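You operate a simulated robot arm through the tools that you are given. There is no shell and no other tool.

Carry out the task below with a simulated robot arm. There is one attempt and no reset: what you move stays moved.

JOB
Cap both ports of the listed blue case and push foam blocks on its ends.
Fine: the white list names the model; yellow caps and grey foam blocks pushed down till they hold.

Only the result counts: the job must be done as asked and must still hold three seconds after the hand-in. Knocking over, shifting, dropping, spilling or breaking anything else fails it. A push-on lid holds only when it is set on centred and level and pressed home; a screw cap is set on level and turned clockwise until tight.

ROBOT AND FRAMES
A 6-joint arm with a four-finger gripper, fixed in place. Base frame: the origin is at the foot of the arm, x ahead of it, y to its left, z up. Lengths are in m, angles in degrees, forces in N, time in s.
With the tool pointing down near the work surface it reaches from about 0.52 to 0.9 m from the base axis. Its first joint turns from -166.0 to 166.0 degrees. Payload 3.43 kg.
The TCP is the grasp point between the finger pads, 0.03 m short of the fingertips. In the tool frame z runs along the fingers and y along their closing line. The gripper opens to 0.12 m. The gripper's body begins 0.085 m behind the TCP.
Orientation is told as [roll, pitch, yaw] about the base's x, y, z axes, in that order, counted from this pose: with the fingers straight down and closing along the base's y, the tool's x points along the base's -x, its y along +y and its z along -z.

CONTROLS
- The arm moves only by the tool send_rows. Its argument "targets" is a list of rows, each an object (a shift or turn left out is 0, a gripper value left out holds the last) with "gripper": the opening in per cent of the stroke, from 0 (shut) to 100 (fully open); "translation": the shift along the tool's x, y, z in units of 500 mm (1.0 is 500 mm), a list of three; "rotation": the turn, a rotation vector about the tool's x, y, z in units of 60 degrees (1.0 is 60 degrees), a list of three. In form: [{"gripper": gripper, "translation": [tx, ty, tz], "rotation": [wx, wy, wz]}, ...]. A call has 1 to 20 rows; each row is the pose to reach, as a shift and turn from the pose commanded when the call began, along the tool's axes at that moment. A call with a number of a shift or a turn outside -1 to 1 is refused whole. A row lasts 0.2 s, in which the tool goes at most 0.05 m and 8.6 degrees; a call with a longer step from one row to the next is refused whole, and so is a gripper value outside its range. Where a pose cannot be reached the arm comes as near as it can. A force on the tool above 40 N (or 10 N above the force at the start of the call, whichever is more), or a blocked arm, ends the call early, and 0.2 s more pass. The fingers move at their own pace and stop on an object; they squeeze with about 26 N. The grip force told is the motor's: it shows also when the fingers shut on nothing. Time passes only in rows, and 0.2 s behind the last, so rows that repeat a pose let the fingers close. The reply holds the time, the measured pose of the TCP, the force on the tool along the base axes, the opening and the grip force, in the units named above and with some noise, with the torque about the TCP (base axes, N m) and any sound that the robot's microphone picked up.
- Cameras (640 x 400 px; columns grow to the right, rows downward): "scene" is fixed at [0.0502, 0.6506, 1.4421]; the picture's right is [-0.89, -0.46, 0.00], its down [-0.15, 0.28, -0.95] and it looks along [0.43, -0.84, -0.32] (base axes); focal length 375 px, centre (320, 200). "wrist" rides on the gripper at [0.071, -0.017, -0.121] in the tool frame; the picture's right is [0.23, 0.97, 0.00], its down [-0.81, 0.19, -0.55] and it looks along [-0.54, 0.13, 0.83] (tool axes); focal length 275 px, centre (320, 200). There is no depth. A picture from a camera that has moved, and an enlarged one, comes with that camera's place and axes in the base frame and with its lens.
- camera(camera): a new picture of that camera. No time passes.
- move_column(by): slides the trunk up (or, below 0, down) by that many m; the arm rides with it, the base frame stays. It gives what a move gives, with no picture.
- zoom(camera, box): a new picture of the part [left, top, right, bottom] of that camera's present view, enlarged. No time passes.
- close_job(): hands the job in; it is judged then, once.

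Nothing tells you positions but the pictures and the camera data. Unless the task says otherwise, let go and move clear before handing in.

The tools are called after ">>>" as name(argument=value, ...) on one line, values as JSON. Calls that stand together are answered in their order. send_rows: Moves the arm, as the interface text tells. Its arguments: {"type":"object","properties":{"targets":{"type":"array"}},"required":["targets"]} The other tools are called the same way: move_column (by) slides the trunk up or down; camera (camera) takes a picture; zoom (camera, box) takes an enlarged picture of a part of a camera's view; close_job () hands the job in.

At the start:

```text
time: 0.0
position: [0.5139, -0.1888, 1.1228]
tcp_rot: [0.1, 0.0, 0.0]
ft_force: [0.1, 0.0, 0.4]
moment: [-0.05, 0.01, 0.02]
finger_gap: 0.1198
gripper_force: 0.2
trunk travel left (down, up): [-0.175, 0.365]
```

scene: 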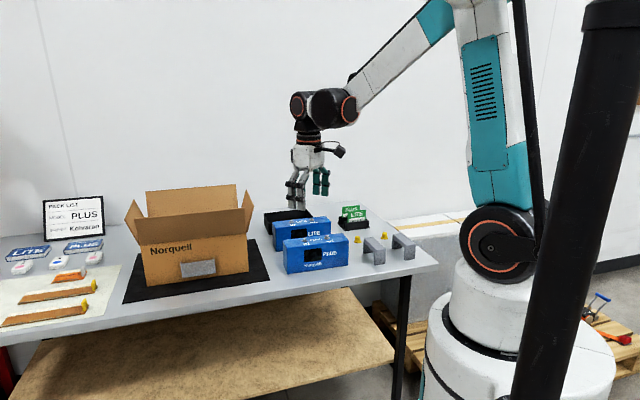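
wrist: 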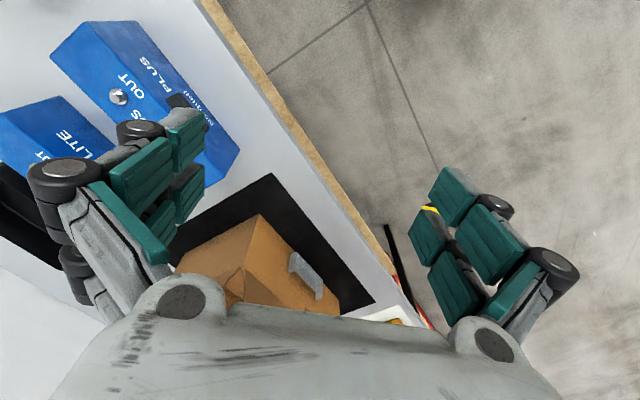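

I see a table with a list card, a carton, two blue cases (PLUS in front, LITE behind), yellow caps and grey foam blocks. I'll zoom in on the list and on the cases before moving.

>>> zoom(camera="scene", box=[30, 190, 130, 252])

>>> zoom(camera="scene", box=[255, 195, 435, 308])

>>> zoom(camera="scene", box=[0, 190, 280, 365])

>>> camera(camera="wrist")

```text
6.40 times, centred on (80, 221) of scene
camera zoom: at [0.0502, 0.6506, 1.4421], right [-0.89, -0.46, 0.0], down [-0.15, 0.28, -0.95], along [0.43, -0.84, -0.32], focal length 2402 px, centre (1856, 66)
```

zoom: 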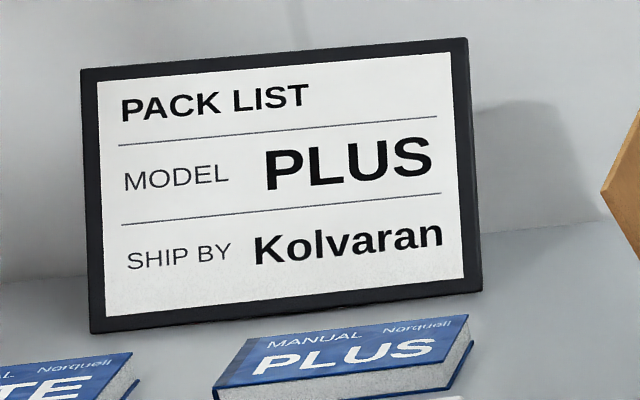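

```text
3.54 times, centred on (345, 252) of scene
camera zoom: at [0.0502, 0.6506, 1.4421], right [-0.89, -0.46, 0.0], down [-0.15, 0.28, -0.95], along [0.43, -0.84, -0.32], focal length 1329 px, centre (232, 18)
```

zoom: 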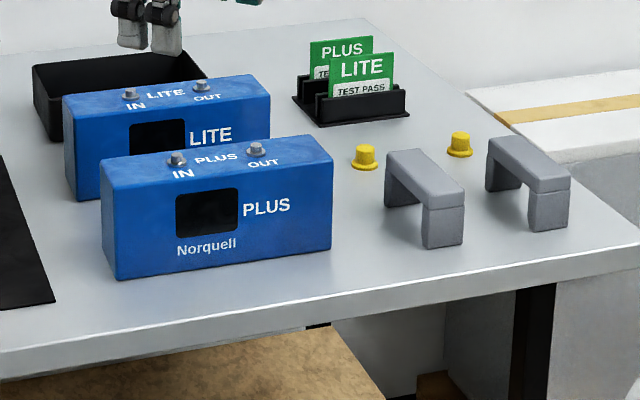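

```text
2.29 times, centred on (140, 278) of scene
camera zoom: at [0.0502, 0.6506, 1.4421], right [-0.89, -0.46, 0.0], down [-0.15, 0.28, -0.95], along [0.43, -0.84, -0.32], focal length 858 px, centre (731, 23)
```

zoom: 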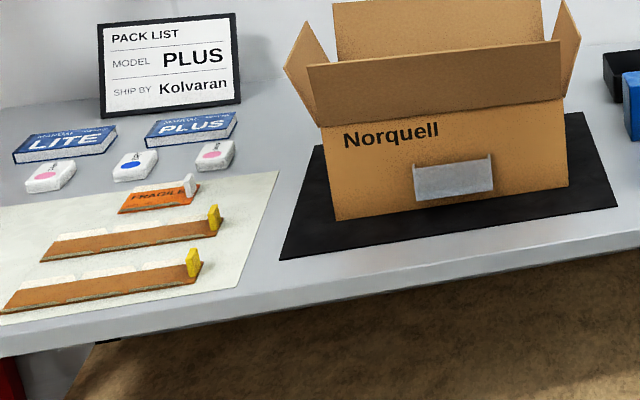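

```text
taken
camera wrist: at [0.4415, -0.2055, 1.2432], right [-0.23, 0.97, 0.0], down [0.81, 0.19, 0.55], along [0.54, 0.13, -0.83], focal length 275 px, centre (320, 200)
```

wrist: 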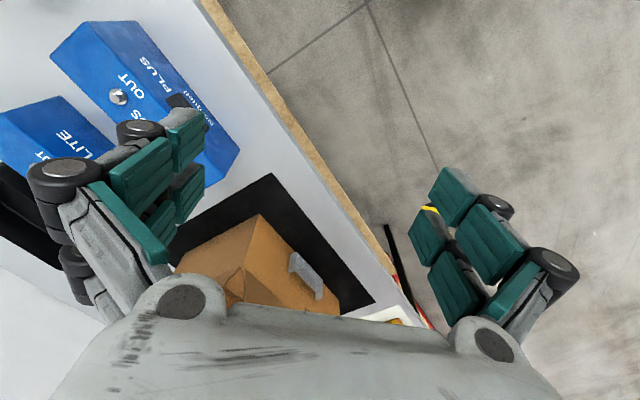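

The list names PLUS, which is the front blue case. I'll move high over the case and the parts to get wrist views.

>>> send_rows(targets=[{"translation": [-0.01, -0.08, 0]}, {"translation": [-0.02, -0.17, 0]}, {"translation": [-0.03, -0.26, 0]}, {"translation": [-0.04, -0.35, 0]}, {"translation": [-0.05, -0.44, 0]}, {"translation": [-0.06, -0.5, 0]}])

>>> camera(camera="wrist")

>>> camera(camera="scene")

```text
time: 1.4
position: [0.5448, -0.4384, 1.1231]
tcp_rot: [0.0, 0.0, 0.0]
ft_force: [0.2, -0.1, 0.2]
moment: [-0.01, 0.0, -0.03]
finger_gap: 0.1199
gripper_force: 0.1
trunk travel left (down, up): [-0.175, 0.365]
```

```text
taken
camera wrist: at [0.4714, -0.4557, 1.2429], right [-0.23, 0.97, 0.0], down [0.81, 0.19, 0.55], along [0.54, 0.13, -0.83], focal length 275 px, centre (320, 200)
```

wrist: 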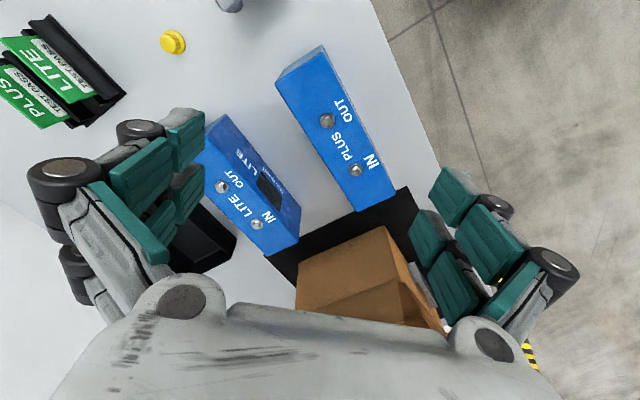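

```text
taken
```

scene: 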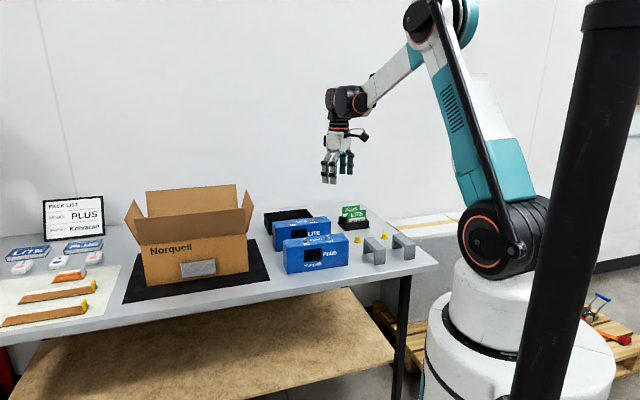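

The wrist view shows both cases from above, and the PLUS case is the one near the table edge. I'll enlarge it to fix positions.

>>> zoom(camera="wrist", box=[240, 20, 440, 145])

>>> zoom(camera="wrist", box=[240, 120, 440, 245])

>>> zoom(camera="scene", box=[270, 200, 430, 300])

```text
3.20 times, centred on (340, 82) of wrist
camera zoom: at [0.4714, -0.4557, 1.2429], right [-0.23, 0.97, 0.0], down [0.81, 0.19, 0.55], along [0.54, 0.13, -0.83], focal length 881 px, centre (256, 576)
```

zoom: 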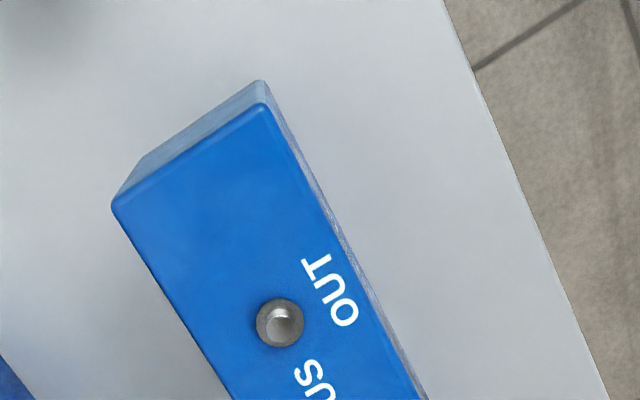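

```text
3.20 times, centred on (340, 182) of wrist
camera zoom: at [0.4714, -0.4557, 1.2429], right [-0.23, 0.97, 0.0], down [0.81, 0.19, 0.55], along [0.54, 0.13, -0.83], focal length 881 px, centre (256, 256)
```

zoom: 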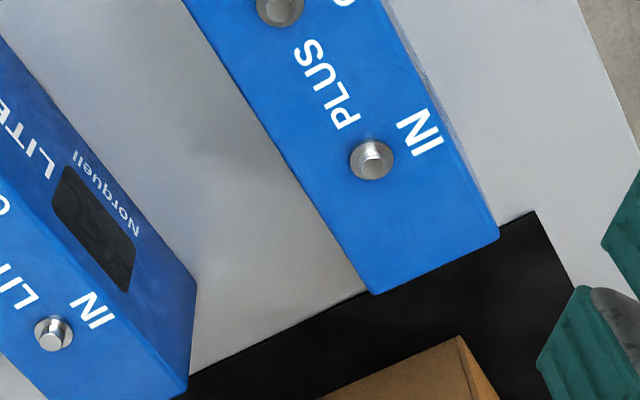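

```text
4.00 times, centred on (350, 250) of scene
camera zoom: at [0.0502, 0.6506, 1.4421], right [-0.89, -0.46, 0.0], down [-0.15, 0.28, -0.95], along [0.43, -0.84, -0.32], focal length 1502 px, centre (200, 0)
```

zoom: 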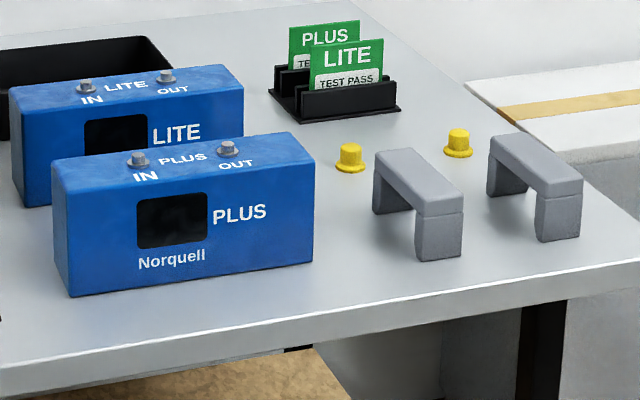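

Combining both views, the PLUS case is centred near (0.605, -0.392), turned about 44°, with its top near z 0.89 and the table near 0.80. The foam blocks and caps lie farther along -y, so I'll turn the tool to line up with the case and look at them.

>>> send_rows(targets=[{"translation": [0.03, -0.04, 0.01], "rotation": [0, 0, 0.128]}, {"translation": [0.06, -0.08, 0.03], "rotation": [0, 0, 0.256]}, {"translation": [0.1, -0.12, 0.045], "rotation": [0, 0, 0.384]}, {"translation": [0.13, -0.16, 0.06], "rotation": [0, 0, 0.512]}, {"translation": [0.16, -0.2, 0.075], "rotation": [0, 0, 0.64]}, {"translation": [0.188, -0.224, 0.086], "rotation": [0, 0, 0.7583]}, {"translation": [0.188, -0.224, 0.086], "rotation": [0, 0, 0.7583]}])

>>> camera(camera="wrist")

>>> zoom(camera="wrist", box=[220, 0, 420, 125])

```text
time: 3.0
position: [0.4502, -0.549, 1.0806]
tcp_rot: [0.1, 0.1, -45.6]
ft_force: [-0.3, 0.0, 0.1]
moment: [0.01, -0.07, -0.01]
finger_gap: 0.12
gripper_force: 0.1
trunk travel left (down, up): [-0.175, 0.365]
```

```text
taken
camera wrist: at [0.3862, -0.5112, 1.1999], right [0.53, 0.85, 0.0], down [0.7, -0.45, 0.55], along [0.47, -0.3, -0.83], focal length 275 px, centre (320, 200)
```

wrist: 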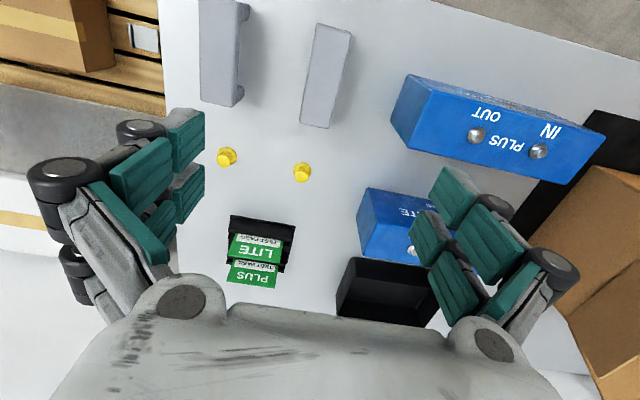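

```text
3.20 times, centred on (320, 62) of wrist
camera zoom: at [0.3862, -0.5112, 1.1999], right [0.53, 0.85, 0.0], down [0.7, -0.45, 0.55], along [0.47, -0.3, -0.83], focal length 881 px, centre (320, 640)
```

zoom: 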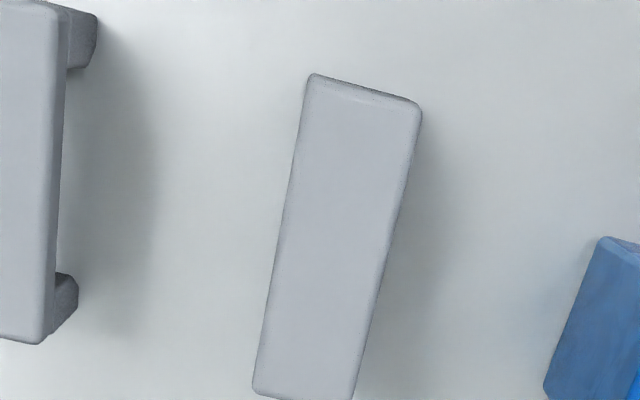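

The measurements agree across both poses: the OUT port is at about (0.575, -0.4215), IN at about (0.631, -0.367), and the knobs are near z 0.903. Next I'll look closely at the foam shape, the caps and the carton clearance.

>>> zoom(camera="scene", box=[350, 222, 430, 272])

>>> zoom(camera="wrist", box=[190, 0, 350, 100])

>>> zoom(camera="wrist", box=[190, 90, 350, 190])

>>> zoom(camera="scene", box=[230, 190, 350, 280])

```text
8.00 times, centred on (390, 247) of scene
camera zoom: at [0.0502, 0.6506, 1.4421], right [-0.89, -0.46, 0.0], down [-0.15, 0.28, -0.95], along [0.43, -0.84, -0.32], focal length 3003 px, centre (-240, -176)
```

zoom: 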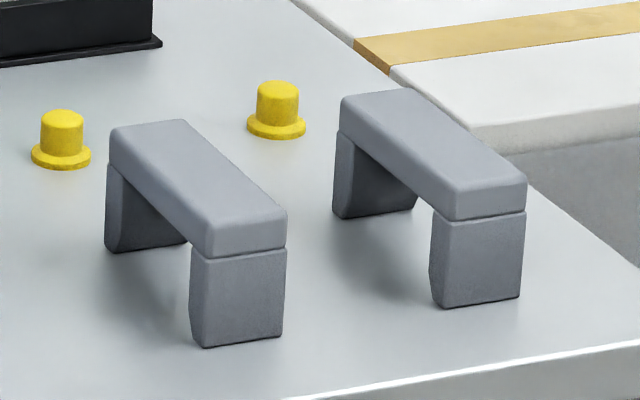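

```text
4.00 times, centred on (270, 50) of wrist
camera zoom: at [0.3862, -0.5112, 1.1999], right [0.53, 0.85, 0.0], down [0.7, -0.45, 0.55], along [0.47, -0.3, -0.83], focal length 1101 px, centre (520, 800)
```

zoom: 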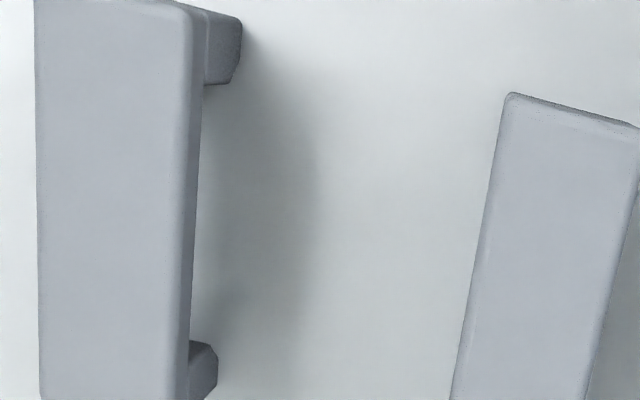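

```text
4.00 times, centred on (270, 140) of wrist
camera zoom: at [0.3862, -0.5112, 1.1999], right [0.53, 0.85, 0.0], down [0.7, -0.45, 0.55], along [0.47, -0.3, -0.83], focal length 1101 px, centre (520, 440)
```

zoom: 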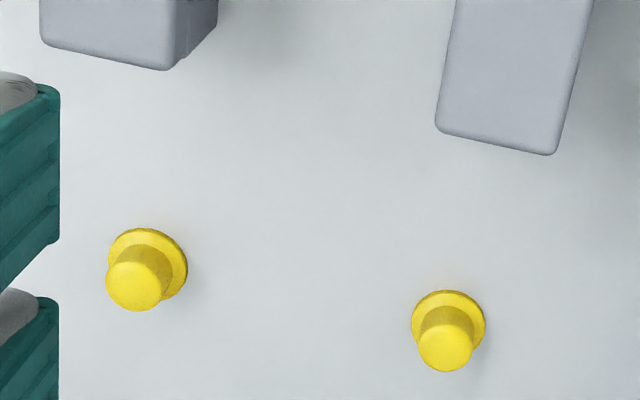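

```text
4.44 times, centred on (290, 235) of scene
camera zoom: at [0.0502, 0.6506, 1.4421], right [-0.89, -0.46, 0.0], down [-0.15, 0.28, -0.95], along [0.43, -0.84, -0.32], focal length 1668 px, centre (453, 44)
```

zoom: 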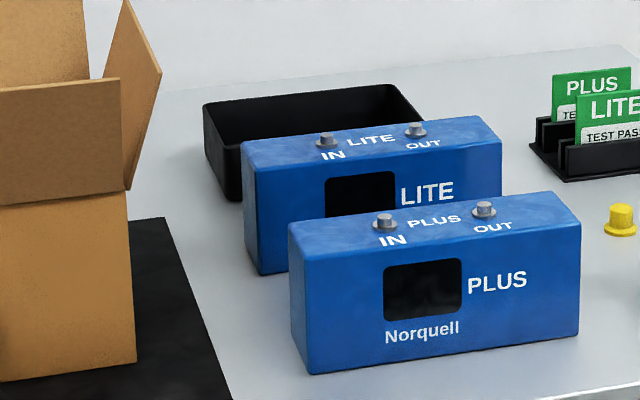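

Both foam blocks are open saddles, about 0.037 × 0.106 with their tops near z 0.862. I'll hover over the nearer block with the fingers closing across its width, and check the alignment before going down.

>>> send_rows(targets=[{"gripper": 62, "translation": [0.012, 0, 0.08], "rotation": [0, 0, -0.01]}, {"gripper": 62, "translation": [0.0253, -0.001, 0.16], "rotation": [0, 0, -0.01]}, {"gripper": 62, "translation": [0.0253, -0.001, 0.16], "rotation": [0, 0, -0.01]}])

>>> camera(camera="wrist")

>>> camera(camera="scene")

```text
time: 3.8
position: [0.4405, -0.5417, 0.9993]
tcp_rot: [0.1, 0.1, -45.0]
ft_force: [0.1, -0.7, -1.0]
moment: [0.02, 0.0, 0.02]
finger_gap: 0.0744
gripper_force: 0.1
trunk travel left (down, up): [-0.175, 0.365]
```

```text
taken
camera wrist: at [0.377, -0.504, 1.1198], right [0.52, 0.85, 0.0], down [0.71, -0.44, 0.55], along [0.47, -0.29, -0.83], focal length 275 px, centre (320, 200)
```

wrist: 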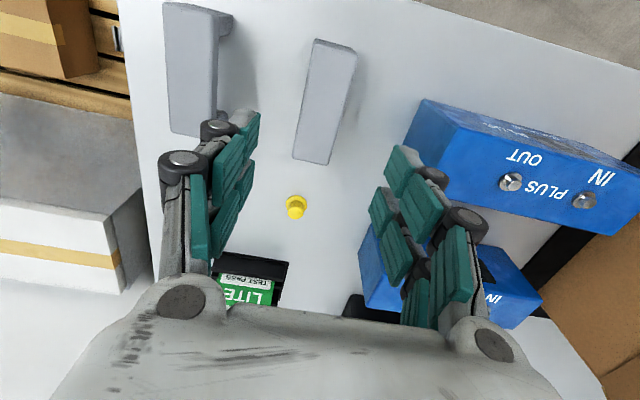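

```text
taken
```

scene: 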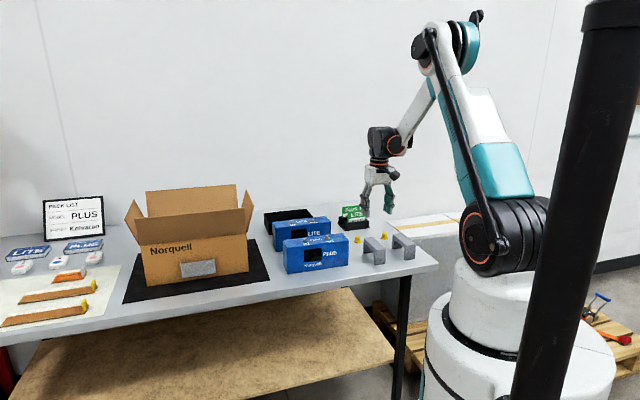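

The block lies between the fingers. I'll enlarge the view to refine its centre and angle.

>>> zoom(camera="wrist", box=[240, 20, 400, 120])

>>> zoom(camera="wrist", box=[240, 100, 400, 200])

```text
4.00 times, centred on (320, 70) of wrist
camera zoom: at [0.377, -0.504, 1.1198], right [0.52, 0.85, 0.0], down [0.71, -0.44, 0.55], along [0.47, -0.29, -0.83], focal length 1101 px, centre (320, 720)
```

zoom: 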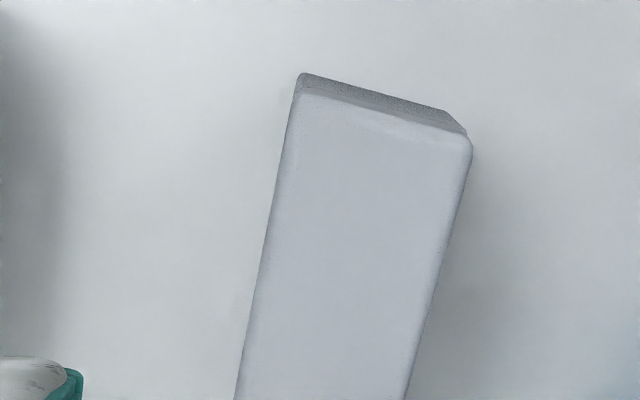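

```text
4.00 times, centred on (320, 150) of wrist
camera zoom: at [0.377, -0.504, 1.1198], right [0.52, 0.85, 0.0], down [0.71, -0.44, 0.55], along [0.47, -0.29, -0.83], focal length 1101 px, centre (320, 400)
```

zoom: 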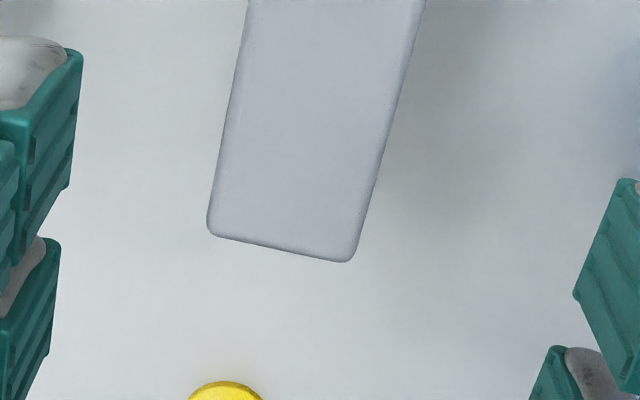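

The block is within 2 mm of the tool centre and square to it. I'll shift 1.6 mm, lower so only the fingertips hold the top bar, and close.

>>> send_rows(targets=[{"gripper": 62, "translation": [0, 0.0032, 0.08]}, {"gripper": 62, "translation": [0, 0.0032, 0.16]}, {"gripper": 62, "translation": [0, 0.0032, 0.21]}, {"gripper": 62, "translation": [0, 0.0032, 0.236]}, {"gripper": 62, "translation": [0, 0.0032, 0.236]}])

>>> zoom(camera="scene", box=[340, 180, 440, 280])

>>> camera(camera="wrist")

```text
time: 5.0
position: [0.4418, -0.5399, 0.8813]
tcp_rot: [0.0, 0.1, -45.0]
ft_force: [0.1, 0.2, 0.3]
moment: [0.01, 0.0, 0.01]
finger_gap: 0.0745
gripper_force: 0.1
trunk travel left (down, up): [-0.175, 0.365]
```

```text
4.00 times, centred on (390, 230) of scene
camera zoom: at [0.0502, 0.6506, 1.4421], right [-0.89, -0.46, 0.0], down [-0.15, 0.28, -0.95], along [0.43, -0.84, -0.32], focal length 1502 px, centre (40, 80)
```

zoom: 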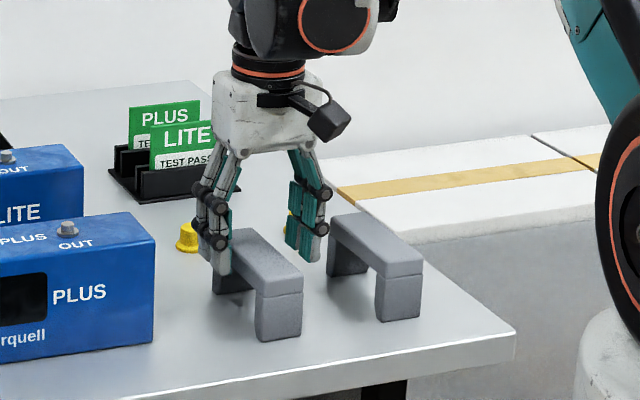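

```text
taken
camera wrist: at [0.3777, -0.5029, 1.0011], right [0.52, 0.85, 0.0], down [0.71, -0.44, 0.55], along [0.47, -0.29, -0.83], focal length 275 px, centre (320, 200)
```

wrist: 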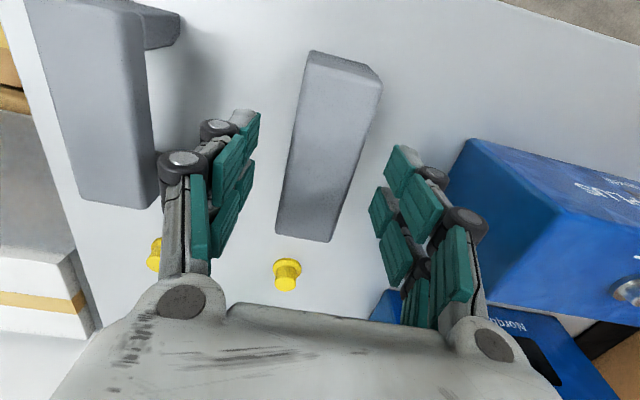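

The fingertips straddle the bar with no contact. Now I'll close the gripper.

>>> send_rows(targets=[{"gripper": 45}, {"gripper": 32}, {"gripper": 20}, {"gripper": 20}])

>>> camera(camera="wrist")

>>> zoom(camera="scene", box=[360, 200, 420, 260])

```text
time: 6.0
position: [0.441, -0.5409, 0.8819]
tcp_rot: [0.1, 0.0, -44.9]
ft_force: [0.3, -1.1, 0.5]
moment: [0.02, 0.0, 0.01]
finger_gap: 0.0388
gripper_force: 26.1
trunk travel left (down, up): [-0.175, 0.365]
```

```text
taken
camera wrist: at [0.3777, -0.5029, 1.0013], right [0.52, 0.85, 0.0], down [0.71, -0.44, 0.55], along [0.47, -0.29, -0.83], focal length 275 px, centre (320, 200)
```

wrist: 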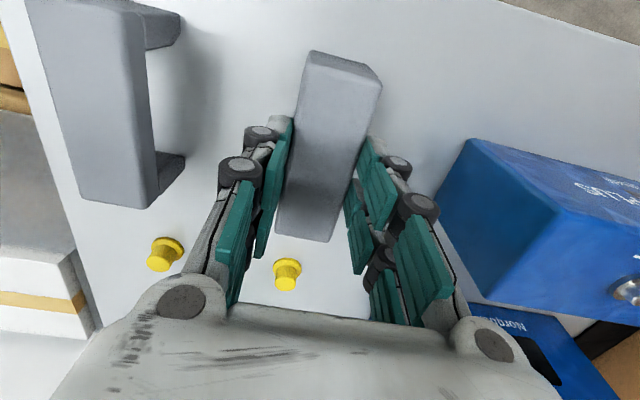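

```text
6.67 times, centred on (390, 230) of scene
camera zoom: at [0.0502, 0.6506, 1.4421], right [-0.89, -0.46, 0.0], down [-0.15, 0.28, -0.95], along [0.43, -0.84, -0.32], focal length 2502 px, centre (-147, 0)
```

zoom: 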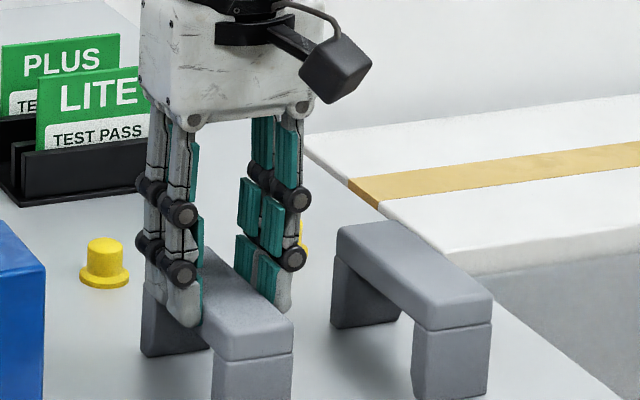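

The block is held with a 0.039 m gap at full squeeze. I'll lift it and carry it to hover over the OUT end of the PLUS case.

>>> send_rows(targets=[{"gripper": 20, "translation": [0, 0, -0.05]}, {"gripper": 20, "translation": [0, 0, -0.12]}, {"gripper": 20, "translation": [0, 0, -0.2]}, {"gripper": 20, "translation": [0, 0, -0.28]}, {"gripper": 20, "translation": [0, 0, -0.33]}, {"gripper": 20, "translation": [-0.006, 0.07, -0.33], "rotation": [0, 0, 0.005]}, {"gripper": 20, "translation": [-0.012, 0.15, -0.33], "rotation": [0, 0, 0.01]}, {"gripper": 20, "translation": [-0.018, 0.22, -0.33], "rotation": [0, 0, 0.0175]}, {"gripper": 20, "translation": [-0.018, 0.2615, -0.33], "rotation": [0, 0, 0.0175]}, {"gripper": 20, "translation": [-0.018, 0.2615, -0.33], "rotation": [0, 0, 0.0175]}, {"gripper": 20, "translation": [-0.018, 0.2615, -0.33], "rotation": [0, 0, 0.0175]}])

>>> camera(camera="wrist")

>>> zoom(camera="scene", box=[270, 170, 400, 280])

```text
time: 8.4
position: [0.5398, -0.4541, 1.0477]
tcp_rot: [0.0, 0.0, -46.0]
ft_force: [-0.2, 0.1, -0.6]
moment: [-0.04, 0.0, 0.03]
finger_gap: 0.0394
gripper_force: 26.4
trunk travel left (down, up): [-0.175, 0.365]
```

```text
taken
camera wrist: at [0.4775, -0.4147, 1.1677], right [0.54, 0.84, 0.0], down [0.7, -0.45, 0.55], along [0.47, -0.3, -0.83], focal length 275 px, centre (320, 200)
```

wrist: 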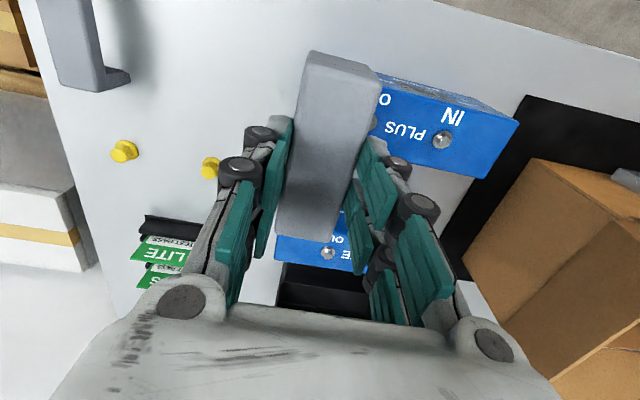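

```text
3.64 times, centred on (335, 225) of scene
camera zoom: at [0.0502, 0.6506, 1.4421], right [-0.89, -0.46, 0.0], down [-0.15, 0.28, -0.95], along [0.43, -0.84, -0.32], focal length 1365 px, centre (266, 109)
```

zoom: 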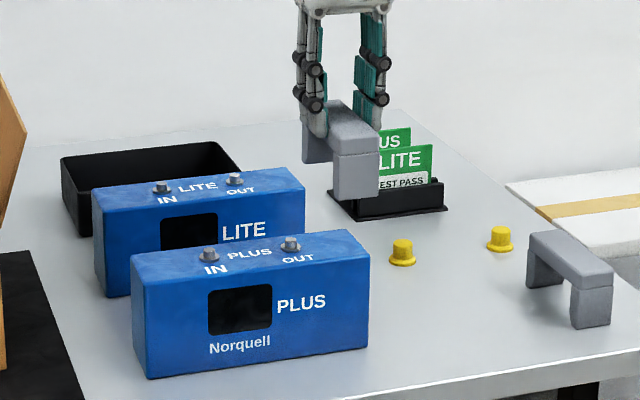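

The block is level in the grip over the case. I'll enlarge the wrist view to measure the case's centreline against the tool.

>>> zoom(camera="wrist", box=[360, 60, 540, 190])

>>> zoom(camera="wrist", box=[260, 30, 420, 150])

```text
3.08 times, centred on (450, 125) of wrist
camera zoom: at [0.4775, -0.4147, 1.1677], right [0.54, 0.84, 0.0], down [0.7, -0.45, 0.55], along [0.47, -0.3, -0.83], focal length 847 px, centre (-80, 431)
```

zoom: 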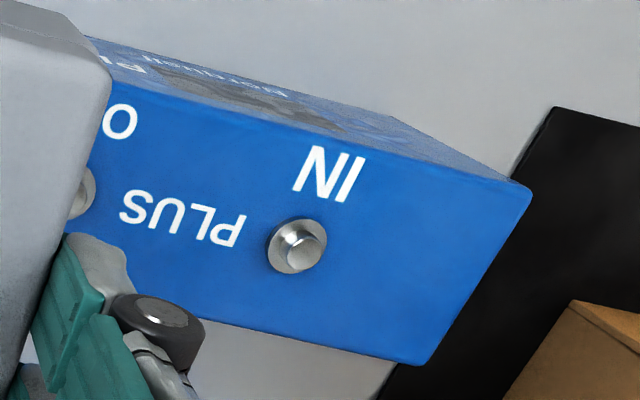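

```text
3.33 times, centred on (340, 90) of wrist
camera zoom: at [0.4775, -0.4147, 1.1677], right [0.54, 0.84, 0.0], down [0.7, -0.45, 0.55], along [0.47, -0.3, -0.83], focal length 918 px, centre (253, 567)
```

zoom: 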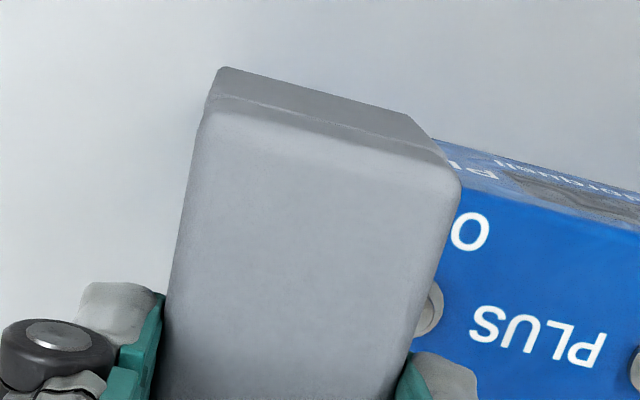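

The case edges sit at x +0.032 and -0.033 in the tool frame, so the block is centred to within 1 mm and parallel. I'll lower it gently until the legs start over the case and watch the force.

>>> send_rows(targets=[{"gripper": 20, "translation": [-0.001, 0, 0.05]}, {"gripper": 20, "translation": [-0.001, 0, 0.09]}, {"gripper": 20, "translation": [-0.001, 0, 0.12]}, {"gripper": 20, "translation": [-0.001, 0, 0.135]}, {"gripper": 20, "translation": [-0.001, 0, 0.145]}, {"gripper": 20, "translation": [-0.001, 0, 0.155]}])

>>> zoom(camera="scene", box=[290, 180, 380, 280])

>>> camera(camera="wrist")

```text
time: 9.8
position: [0.5411, -0.454, 0.9706]
tcp_rot: [0.0, 0.0, -46.0]
ft_force: [-0.4, -0.8, -0.4]
moment: [0.0, 0.01, -0.02]
finger_gap: 0.0392
gripper_force: 26.0
trunk travel left (down, up): [-0.175, 0.365]
```

```text
4.00 times, centred on (335, 230) of scene
camera zoom: at [0.0502, 0.6506, 1.4421], right [-0.89, -0.46, 0.0], down [-0.15, 0.28, -0.95], along [0.43, -0.84, -0.32], focal length 1502 px, centre (260, 80)
```

zoom: 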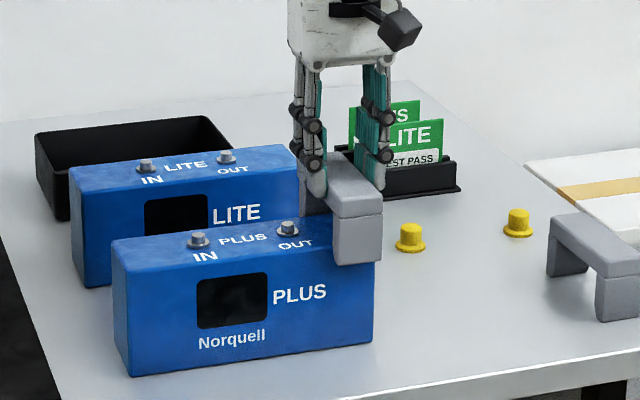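

```text
taken
camera wrist: at [0.478, -0.4154, 1.0898], right [0.54, 0.84, 0.0], down [0.7, -0.45, 0.55], along [0.47, -0.3, -0.83], focal length 275 px, centre (320, 200)
```

wrist: 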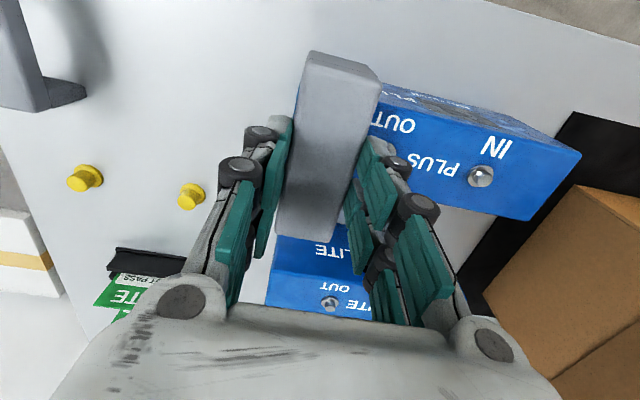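

The legs have cleared the case edges without any contact force. I'll keep going down slowly.

>>> send_rows(targets=[{"gripper": 20, "translation": [0, 0, 0.01]}, {"gripper": 20, "translation": [0, 0, 0.02]}, {"gripper": 20, "translation": [0, 0, 0.03]}, {"gripper": 20, "translation": [0, 0, 0.04]}])

```text
time: 10.8
position: [0.5403, -0.4534, 0.95]
tcp_rot: [0.0, 0.0, -46.0]
ft_force: [0.1, -0.1, 0.0]
moment: [0.0, -0.03, 0.0]
finger_gap: 0.0391
gripper_force: 26.1
trunk travel left (down, up): [-0.175, 0.365]
```

>>> send_rows(targets=[{"gripper": 20, "translation": [0, 0, 0.006]}, {"gripper": 20, "translation": [0, 0, 0.012]}, {"gripper": 20, "translation": [0, 0, 0.018]}, {"gripper": 20, "translation": [0, 0, 0.024]}, {"gripper": 20, "translation": [0, 0, 0.03]}])

>>> zoom(camera="scene", box=[290, 180, 380, 280])

```text
time: 12.0
position: [0.5402, -0.4535, 0.9359]
tcp_rot: [0.0, -0.1, -45.9]
ft_force: [6.5, -4.2, 33.9]
moment: [-0.11, -0.15, -0.01]
finger_gap: 0.0396
gripper_force: 25.8
trunk travel left (down, up): [-0.175, 0.365]
```

```text
4.00 times, centred on (335, 230) of scene
camera zoom: at [0.0502, 0.6506, 1.4421], right [-0.89, -0.46, 0.0], down [-0.15, 0.28, -0.95], along [0.43, -0.84, -0.32], focal length 1502 px, centre (260, 80)
```

zoom: 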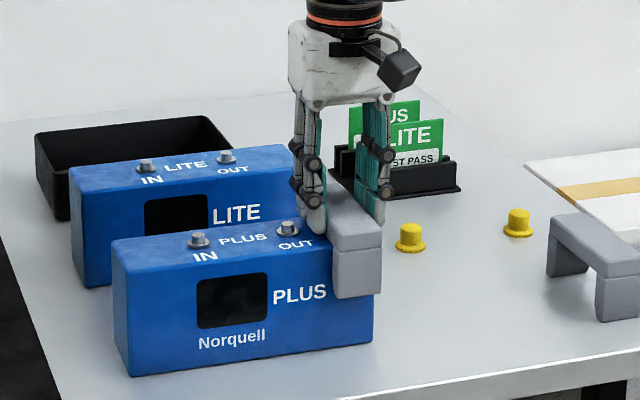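

>>> zoom(camera="scene", box=[318, 210, 368, 262])

>>> camera(camera="wrist")

```text
7.69 times, centred on (343, 236) of scene
camera zoom: at [0.0502, 0.6506, 1.4421], right [-0.89, -0.46, 0.0], down [-0.15, 0.28, -0.95], along [0.43, -0.84, -0.32], focal length 2888 px, centre (143, -77)
```

zoom: 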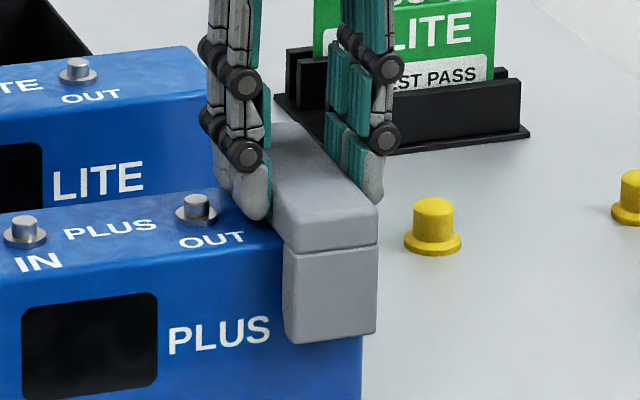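

```text
taken
camera wrist: at [0.4769, -0.4144, 1.0564], right [0.54, 0.84, 0.0], down [0.7, -0.45, 0.55], along [0.47, -0.3, -0.83], focal length 275 px, centre (320, 200)
```

wrist: 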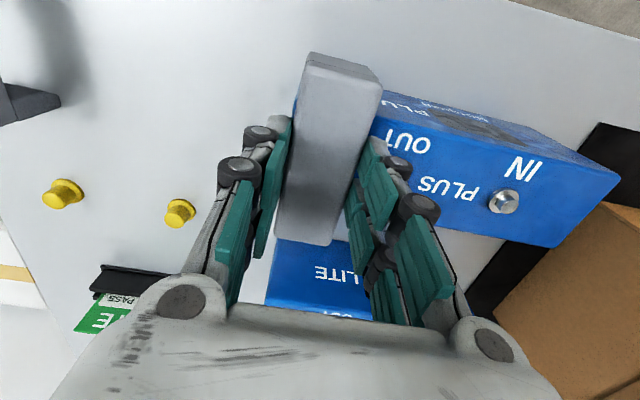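

>>> send_rows(targets=[{"gripper": 20, "translation": [0, 0, 0.004]}, {"gripper": 20, "translation": [0, 0, 0.008]}])

```text
time: 12.6
position: [0.5386, -0.4537, 0.9316]
tcp_rot: [-0.1, 0.0, -45.9]
ft_force: [5.1, -1.1, 34.4]
moment: [0.04, -0.11, -0.01]
finger_gap: 0.0393
gripper_force: 26.4
trunk travel left (down, up): [-0.175, 0.365]
```

The force is holding at 34 N and the bar looks down on the case top. I'll release with a small opening, go straight up and inspect.

>>> send_rows(targets=[{"gripper": 33, "translation": [0, 0, 0.004]}, {"gripper": 42, "translation": [0, 0, 0.002]}, {"gripper": 42, "translation": [0, 0, 0.0]}, {"gripper": 42, "translation": [0, 0, -0.02]}, {"gripper": 42, "translation": [0, 0, -0.06]}, {"gripper": 42, "translation": [0, 0, -0.12]}, {"gripper": 42, "translation": [0, 0, -0.12]}])

>>> zoom(camera="scene", box=[318, 210, 368, 262])

>>> camera(camera="wrist")

```text
time: 14.2
position: [0.5405, -0.4559, 0.9923]
tcp_rot: [0.0, 0.0, -46.1]
ft_force: [-0.3, 0.6, 0.7]
moment: [-0.04, -0.02, 0.03]
finger_gap: 0.0503
gripper_force: 0.0
trunk travel left (down, up): [-0.175, 0.365]
```

```text
7.69 times, centred on (343, 236) of scene
camera zoom: at [0.0502, 0.6506, 1.4421], right [-0.89, -0.46, 0.0], down [-0.15, 0.28, -0.95], along [0.43, -0.84, -0.32], focal length 2888 px, centre (143, -77)
```

zoom: 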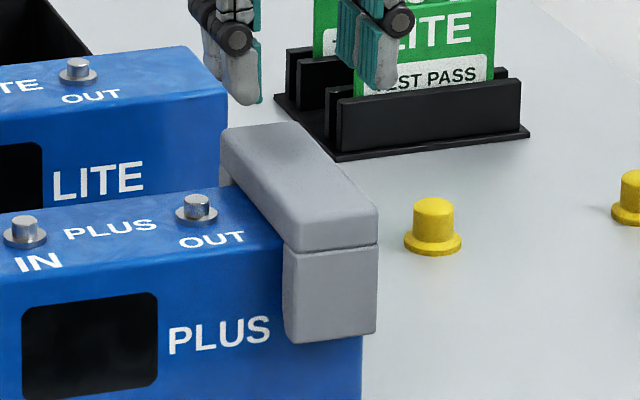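

```text
taken
camera wrist: at [0.4778, -0.4159, 1.1111], right [0.54, 0.84, 0.0], down [0.7, -0.45, 0.55], along [0.47, -0.3, -0.83], focal length 275 px, centre (320, 200)
```

wrist: 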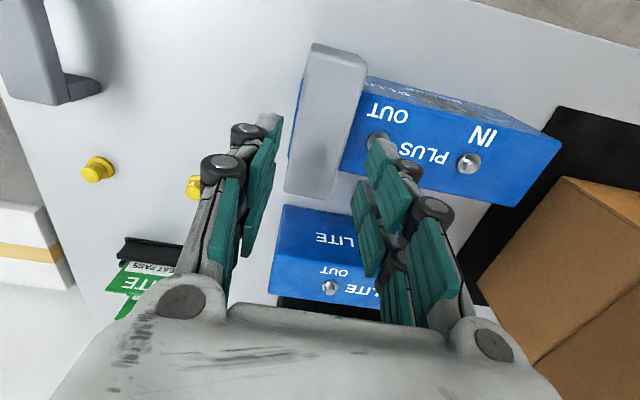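

The block looks seated, though the last push only slid the fingers. I'll close the fingers and press on the centre of the bar to be sure it's home.

>>> send_rows(targets=[{"gripper": 20}, {"gripper": 0}, {"gripper": 0}, {"gripper": 0, "translation": [0, 0, 0.04]}, {"gripper": 0, "translation": [0, 0, 0.07]}, {"gripper": 0, "translation": [0, 0, 0.08]}, {"gripper": 0, "translation": [0, 0, 0.086]}, {"gripper": 0, "translation": [0, 0, 0.09]}, {"gripper": 0, "translation": [0, 0, 0.094]}, {"gripper": 0, "translation": [0, 0, 0.098]}, {"gripper": 0, "translation": [0, 0, 0.102]}, {"gripper": 0, "translation": [0, 0, 0.106]}])

>>> zoom(camera="scene", box=[318, 210, 368, 262])

```text
time: 16.3
position: [0.5404, -0.4554, 0.9457]
tcp_rot: [0.0, -0.2, -46.0]
ft_force: [0.0, 0.7, 22.1]
moment: [0.12, 0.06, 0.02]
finger_gap: 0.006
gripper_force: 25.8
trunk travel left (down, up): [-0.175, 0.365]
stopped in row 10: the force on the tool passed its limit at 46 N (the readings are from after the stop); the commanded pose is now the measured one
```

```text
7.69 times, centred on (343, 236) of scene
camera zoom: at [0.0502, 0.6506, 1.4421], right [-0.89, -0.46, 0.0], down [-0.15, 0.28, -0.95], along [0.43, -0.84, -0.32], focal length 2888 px, centre (143, -77)
```

zoom: 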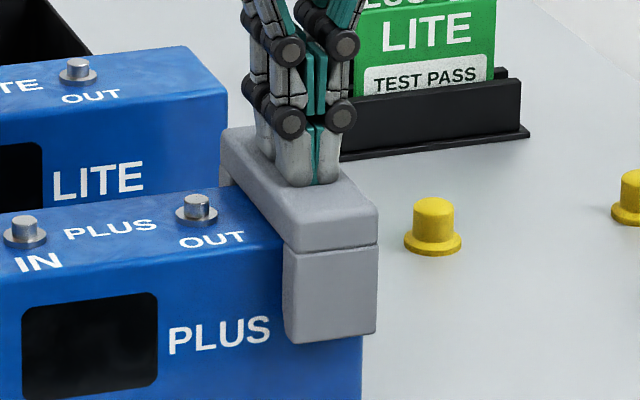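

The block is home, with its top at about 0.916 and no movement under more than 40 N. Next I'll go and hover over the second foam block.

>>> send_rows(targets=[{"gripper": 0, "translation": [0, 0, -0.03]}, {"gripper": 0, "translation": [0, 0, -0.09]}, {"gripper": 30, "translation": [0, 0, -0.15]}, {"gripper": 62, "translation": [0.002, -0.09, -0.15], "rotation": [0, 0, -0.0117]}, {"translation": [0.004, -0.18, -0.15], "rotation": [0, 0, -0.0117]}, {"translation": [0.006, -0.27, -0.15], "rotation": [0, 0, -0.0117]}, {"translation": [0.008, -0.36, -0.15], "rotation": [0, 0, -0.0117]}, {"translation": [0.0093, -0.44, -0.15], "rotation": [0, 0, -0.0117]}, {"translation": [0.0093, -0.4977, -0.14], "rotation": [0, 0, -0.0117]}, {"translation": [0.0093, -0.4977, -0.109], "rotation": [0, 0, -0.0117]}, {"translation": [0.0093, -0.4977, -0.109], "rotation": [0, 0, -0.0117]}])

>>> camera(camera="wrist")

>>> zoom(camera="wrist", box=[240, 20, 400, 120])

>>> zoom(camera="wrist", box=[240, 100, 400, 200])

```text
time: 18.7
position: [0.3622, -0.6252, 0.9979]
tcp_rot: [0.0, -0.1, -45.3]
ft_force: [1.2, -0.4, 0.5]
moment: [-0.02, 0.02, -0.03]
finger_gap: 0.0743
gripper_force: 0.0
trunk travel left (down, up): [-0.175, 0.365]
```

```text
taken
camera wrist: at [0.2973, -0.5865, 1.1178], right [0.53, 0.85, 0.0], down [0.71, -0.44, 0.55], along [0.47, -0.29, -0.83], focal length 275 px, centre (320, 200)
```

wrist: 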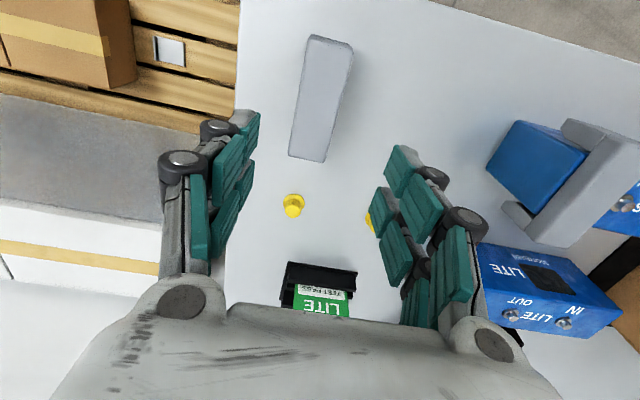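

```text
4.00 times, centred on (320, 70) of wrist
camera zoom: at [0.2973, -0.5865, 1.1178], right [0.53, 0.85, 0.0], down [0.71, -0.44, 0.55], along [0.47, -0.29, -0.83], focal length 1101 px, centre (320, 720)
```

zoom: 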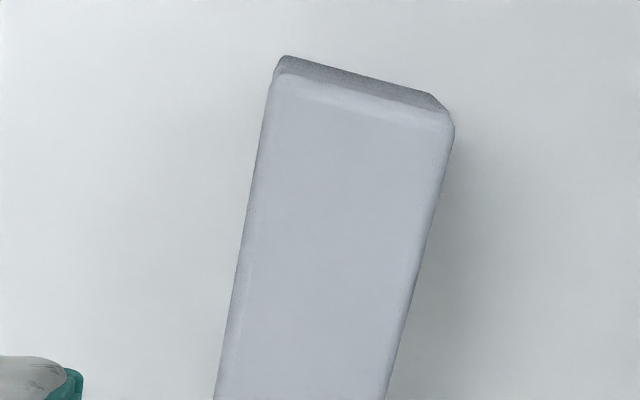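

```text
4.00 times, centred on (320, 150) of wrist
camera zoom: at [0.2973, -0.5865, 1.1178], right [0.53, 0.85, 0.0], down [0.71, -0.44, 0.55], along [0.47, -0.29, -0.83], focal length 1101 px, centre (320, 400)
```

zoom: 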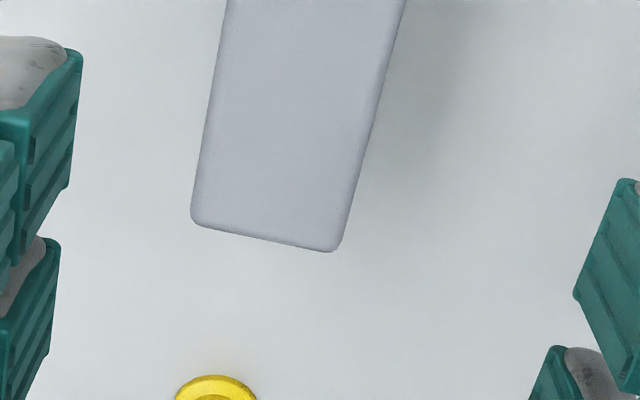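

The second block is 2–3 mm off centre and about 0.9° turned from the tool. I'll correct for that, descend and grip it the same way.

>>> send_rows(targets=[{"gripper": 62, "translation": [0.0048, -0.0064, 0.06], "rotation": [0, 0, -0.0153]}, {"translation": [0.0048, -0.0064, 0.14], "rotation": [0, 0, -0.0153]}, {"translation": [0.0048, -0.0064, 0.2], "rotation": [0, 0, -0.0153]}, {"translation": [0.0048, -0.0064, 0.233], "rotation": [0, 0, -0.0153]}, {"translation": [0.0048, -0.0064, 0.233], "rotation": [0, 0, -0.0153]}])

>>> camera(camera="wrist")

```text
time: 19.9
position: [0.3574, -0.626, 0.88]
tcp_rot: [0.0, -0.2, -44.3]
ft_force: [0.0, -0.2, -0.1]
moment: [0.03, -0.02, 0.01]
finger_gap: 0.0745
gripper_force: 0.1
trunk travel left (down, up): [-0.175, 0.365]
```

```text
taken
camera wrist: at [0.2923, -0.5888, 1.0007], right [0.52, 0.86, 0.0], down [0.71, -0.43, 0.55], along [0.48, -0.29, -0.83], focal length 275 px, centre (320, 200)
```

wrist: 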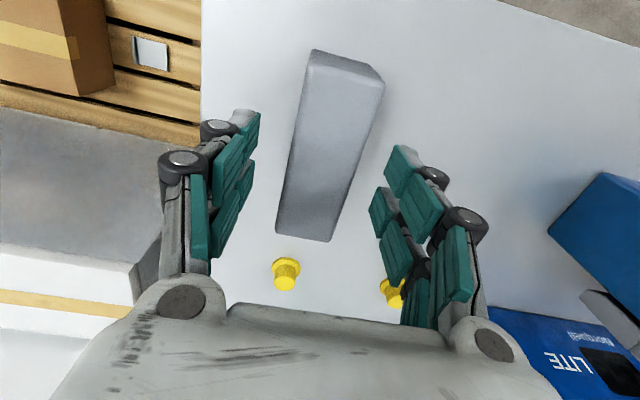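

>>> send_rows(targets=[{"gripper": 45}, {"gripper": 32}, {"gripper": 20}, {"gripper": 20}])

>>> camera(camera="wrist")

```text
time: 20.9
position: [0.3567, -0.6252, 0.8823]
tcp_rot: [0.0, -0.2, -44.3]
ft_force: [2.0, 0.5, 1.7]
moment: [-0.01, -0.05, -0.04]
finger_gap: 0.039
gripper_force: 26.0
trunk travel left (down, up): [-0.175, 0.365]
```

```text
taken
camera wrist: at [0.2923, -0.5886, 1.0011], right [0.52, 0.86, 0.0], down [0.71, -0.43, 0.55], along [0.48, -0.29, -0.83], focal length 275 px, centre (320, 200)
```

wrist: 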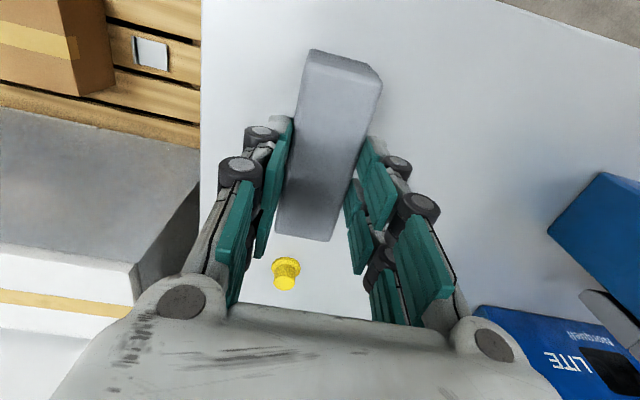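

Gripped the same way as the first. I'll lift it and carry it along the case, hovering above the IN end, then check the carton flap clearance before going down.

>>> send_rows(targets=[{"gripper": 20, "translation": [0, 0, -0.05]}, {"translation": [0, 0, -0.13]}, {"translation": [0, 0, -0.21]}, {"translation": [0, 0, -0.29]}, {"translation": [0, 0, -0.36]}, {"translation": [-0.002, 0.06, -0.36], "rotation": [0.001, 0.001, 0.01]}, {"translation": [-0.004, 0.14, -0.36], "rotation": [0.0017, 0.0017, 0.0275]}, {"translation": [-0.008, 0.23, -0.36], "rotation": [0.0017, 0.0017, 0.0275]}, {"translation": [-0.012, 0.32, -0.36], "rotation": [0.0017, 0.0017, 0.0275]}, {"translation": [-0.016, 0.41, -0.36], "rotation": [0.0017, 0.0017, 0.0275]}, {"translation": [-0.02, 0.5, -0.36], "rotation": [0.0017, 0.0017, 0.0275]}, {"translation": [-0.024, 0.59, -0.36], "rotation": [0.0017, 0.0017, 0.0275]}, {"translation": [-0.028, 0.68, -0.36], "rotation": [0.0017, 0.0017, 0.0275]}, {"translation": [-0.0338, 0.76, -0.36], "rotation": [0.0017, 0.0017, 0.0275]}, {"translation": [-0.0338, 0.82, -0.36], "rotation": [0.0017, 0.0017, 0.0275]}, {"translation": [-0.0338, 0.8558, -0.36], "rotation": [0.0017, 0.0017, 0.0275]}, {"translation": [-0.0338, 0.8558, -0.36], "rotation": [0.0017, 0.0017, 0.0275]}, {"translation": [-0.0338, 0.8558, -0.36], "rotation": [0.0017, 0.0017, 0.0275]}])

>>> camera(camera="wrist")

>>> camera(camera="scene")

>>> zoom(camera="wrist", box=[220, 30, 440, 170])

```text
time: 24.7
position: [0.6679, -0.3311, 1.0607]
tcp_rot: [-0.1, 0.0, -46.0]
ft_force: [-0.6, 0.5, -0.5]
moment: [-0.03, -0.01, 0.02]
finger_gap: 0.0391
gripper_force: 26.0
trunk travel left (down, up): [-0.175, 0.365]
```

```text
taken
camera wrist: at [0.605, -0.2919, 1.1815], right [0.54, 0.84, 0.0], down [0.7, -0.45, 0.55], along [0.46, -0.3, -0.83], focal length 275 px, centre (320, 200)
```

wrist: 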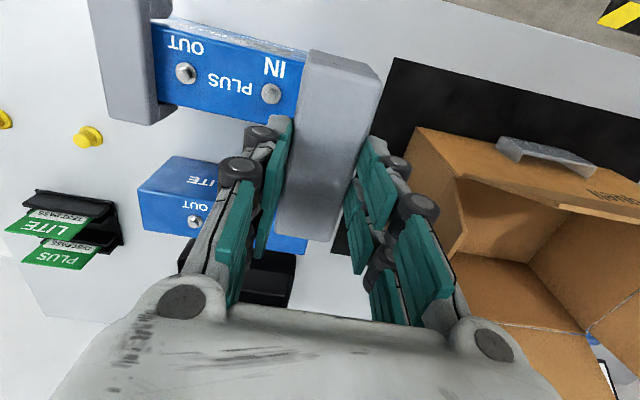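

```text
taken
```

scene: 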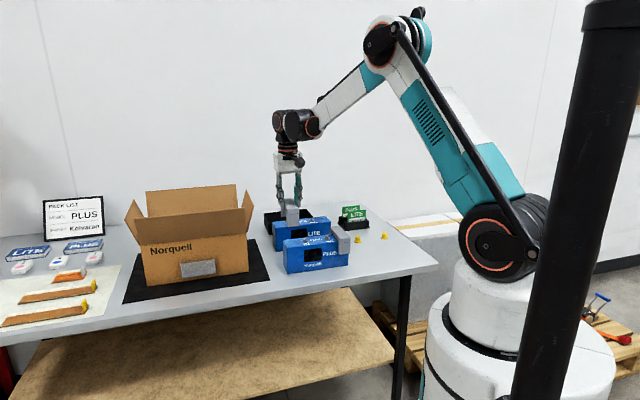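

```text
2.86 times, centred on (330, 100) of wrist
camera zoom: at [0.605, -0.2919, 1.1815], right [0.54, 0.84, 0.0], down [0.7, -0.45, 0.55], along [0.46, -0.3, -0.83], focal length 786 px, centre (291, 486)
```

zoom: 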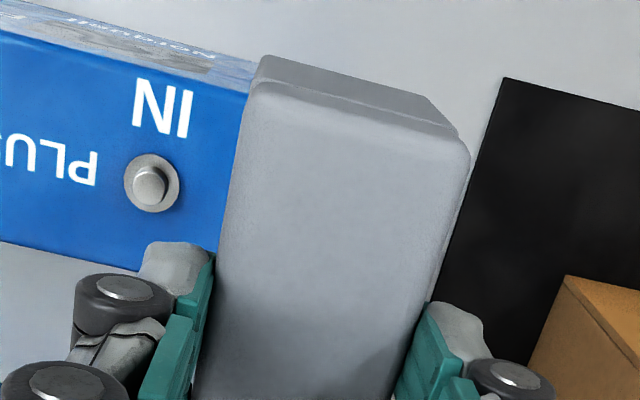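

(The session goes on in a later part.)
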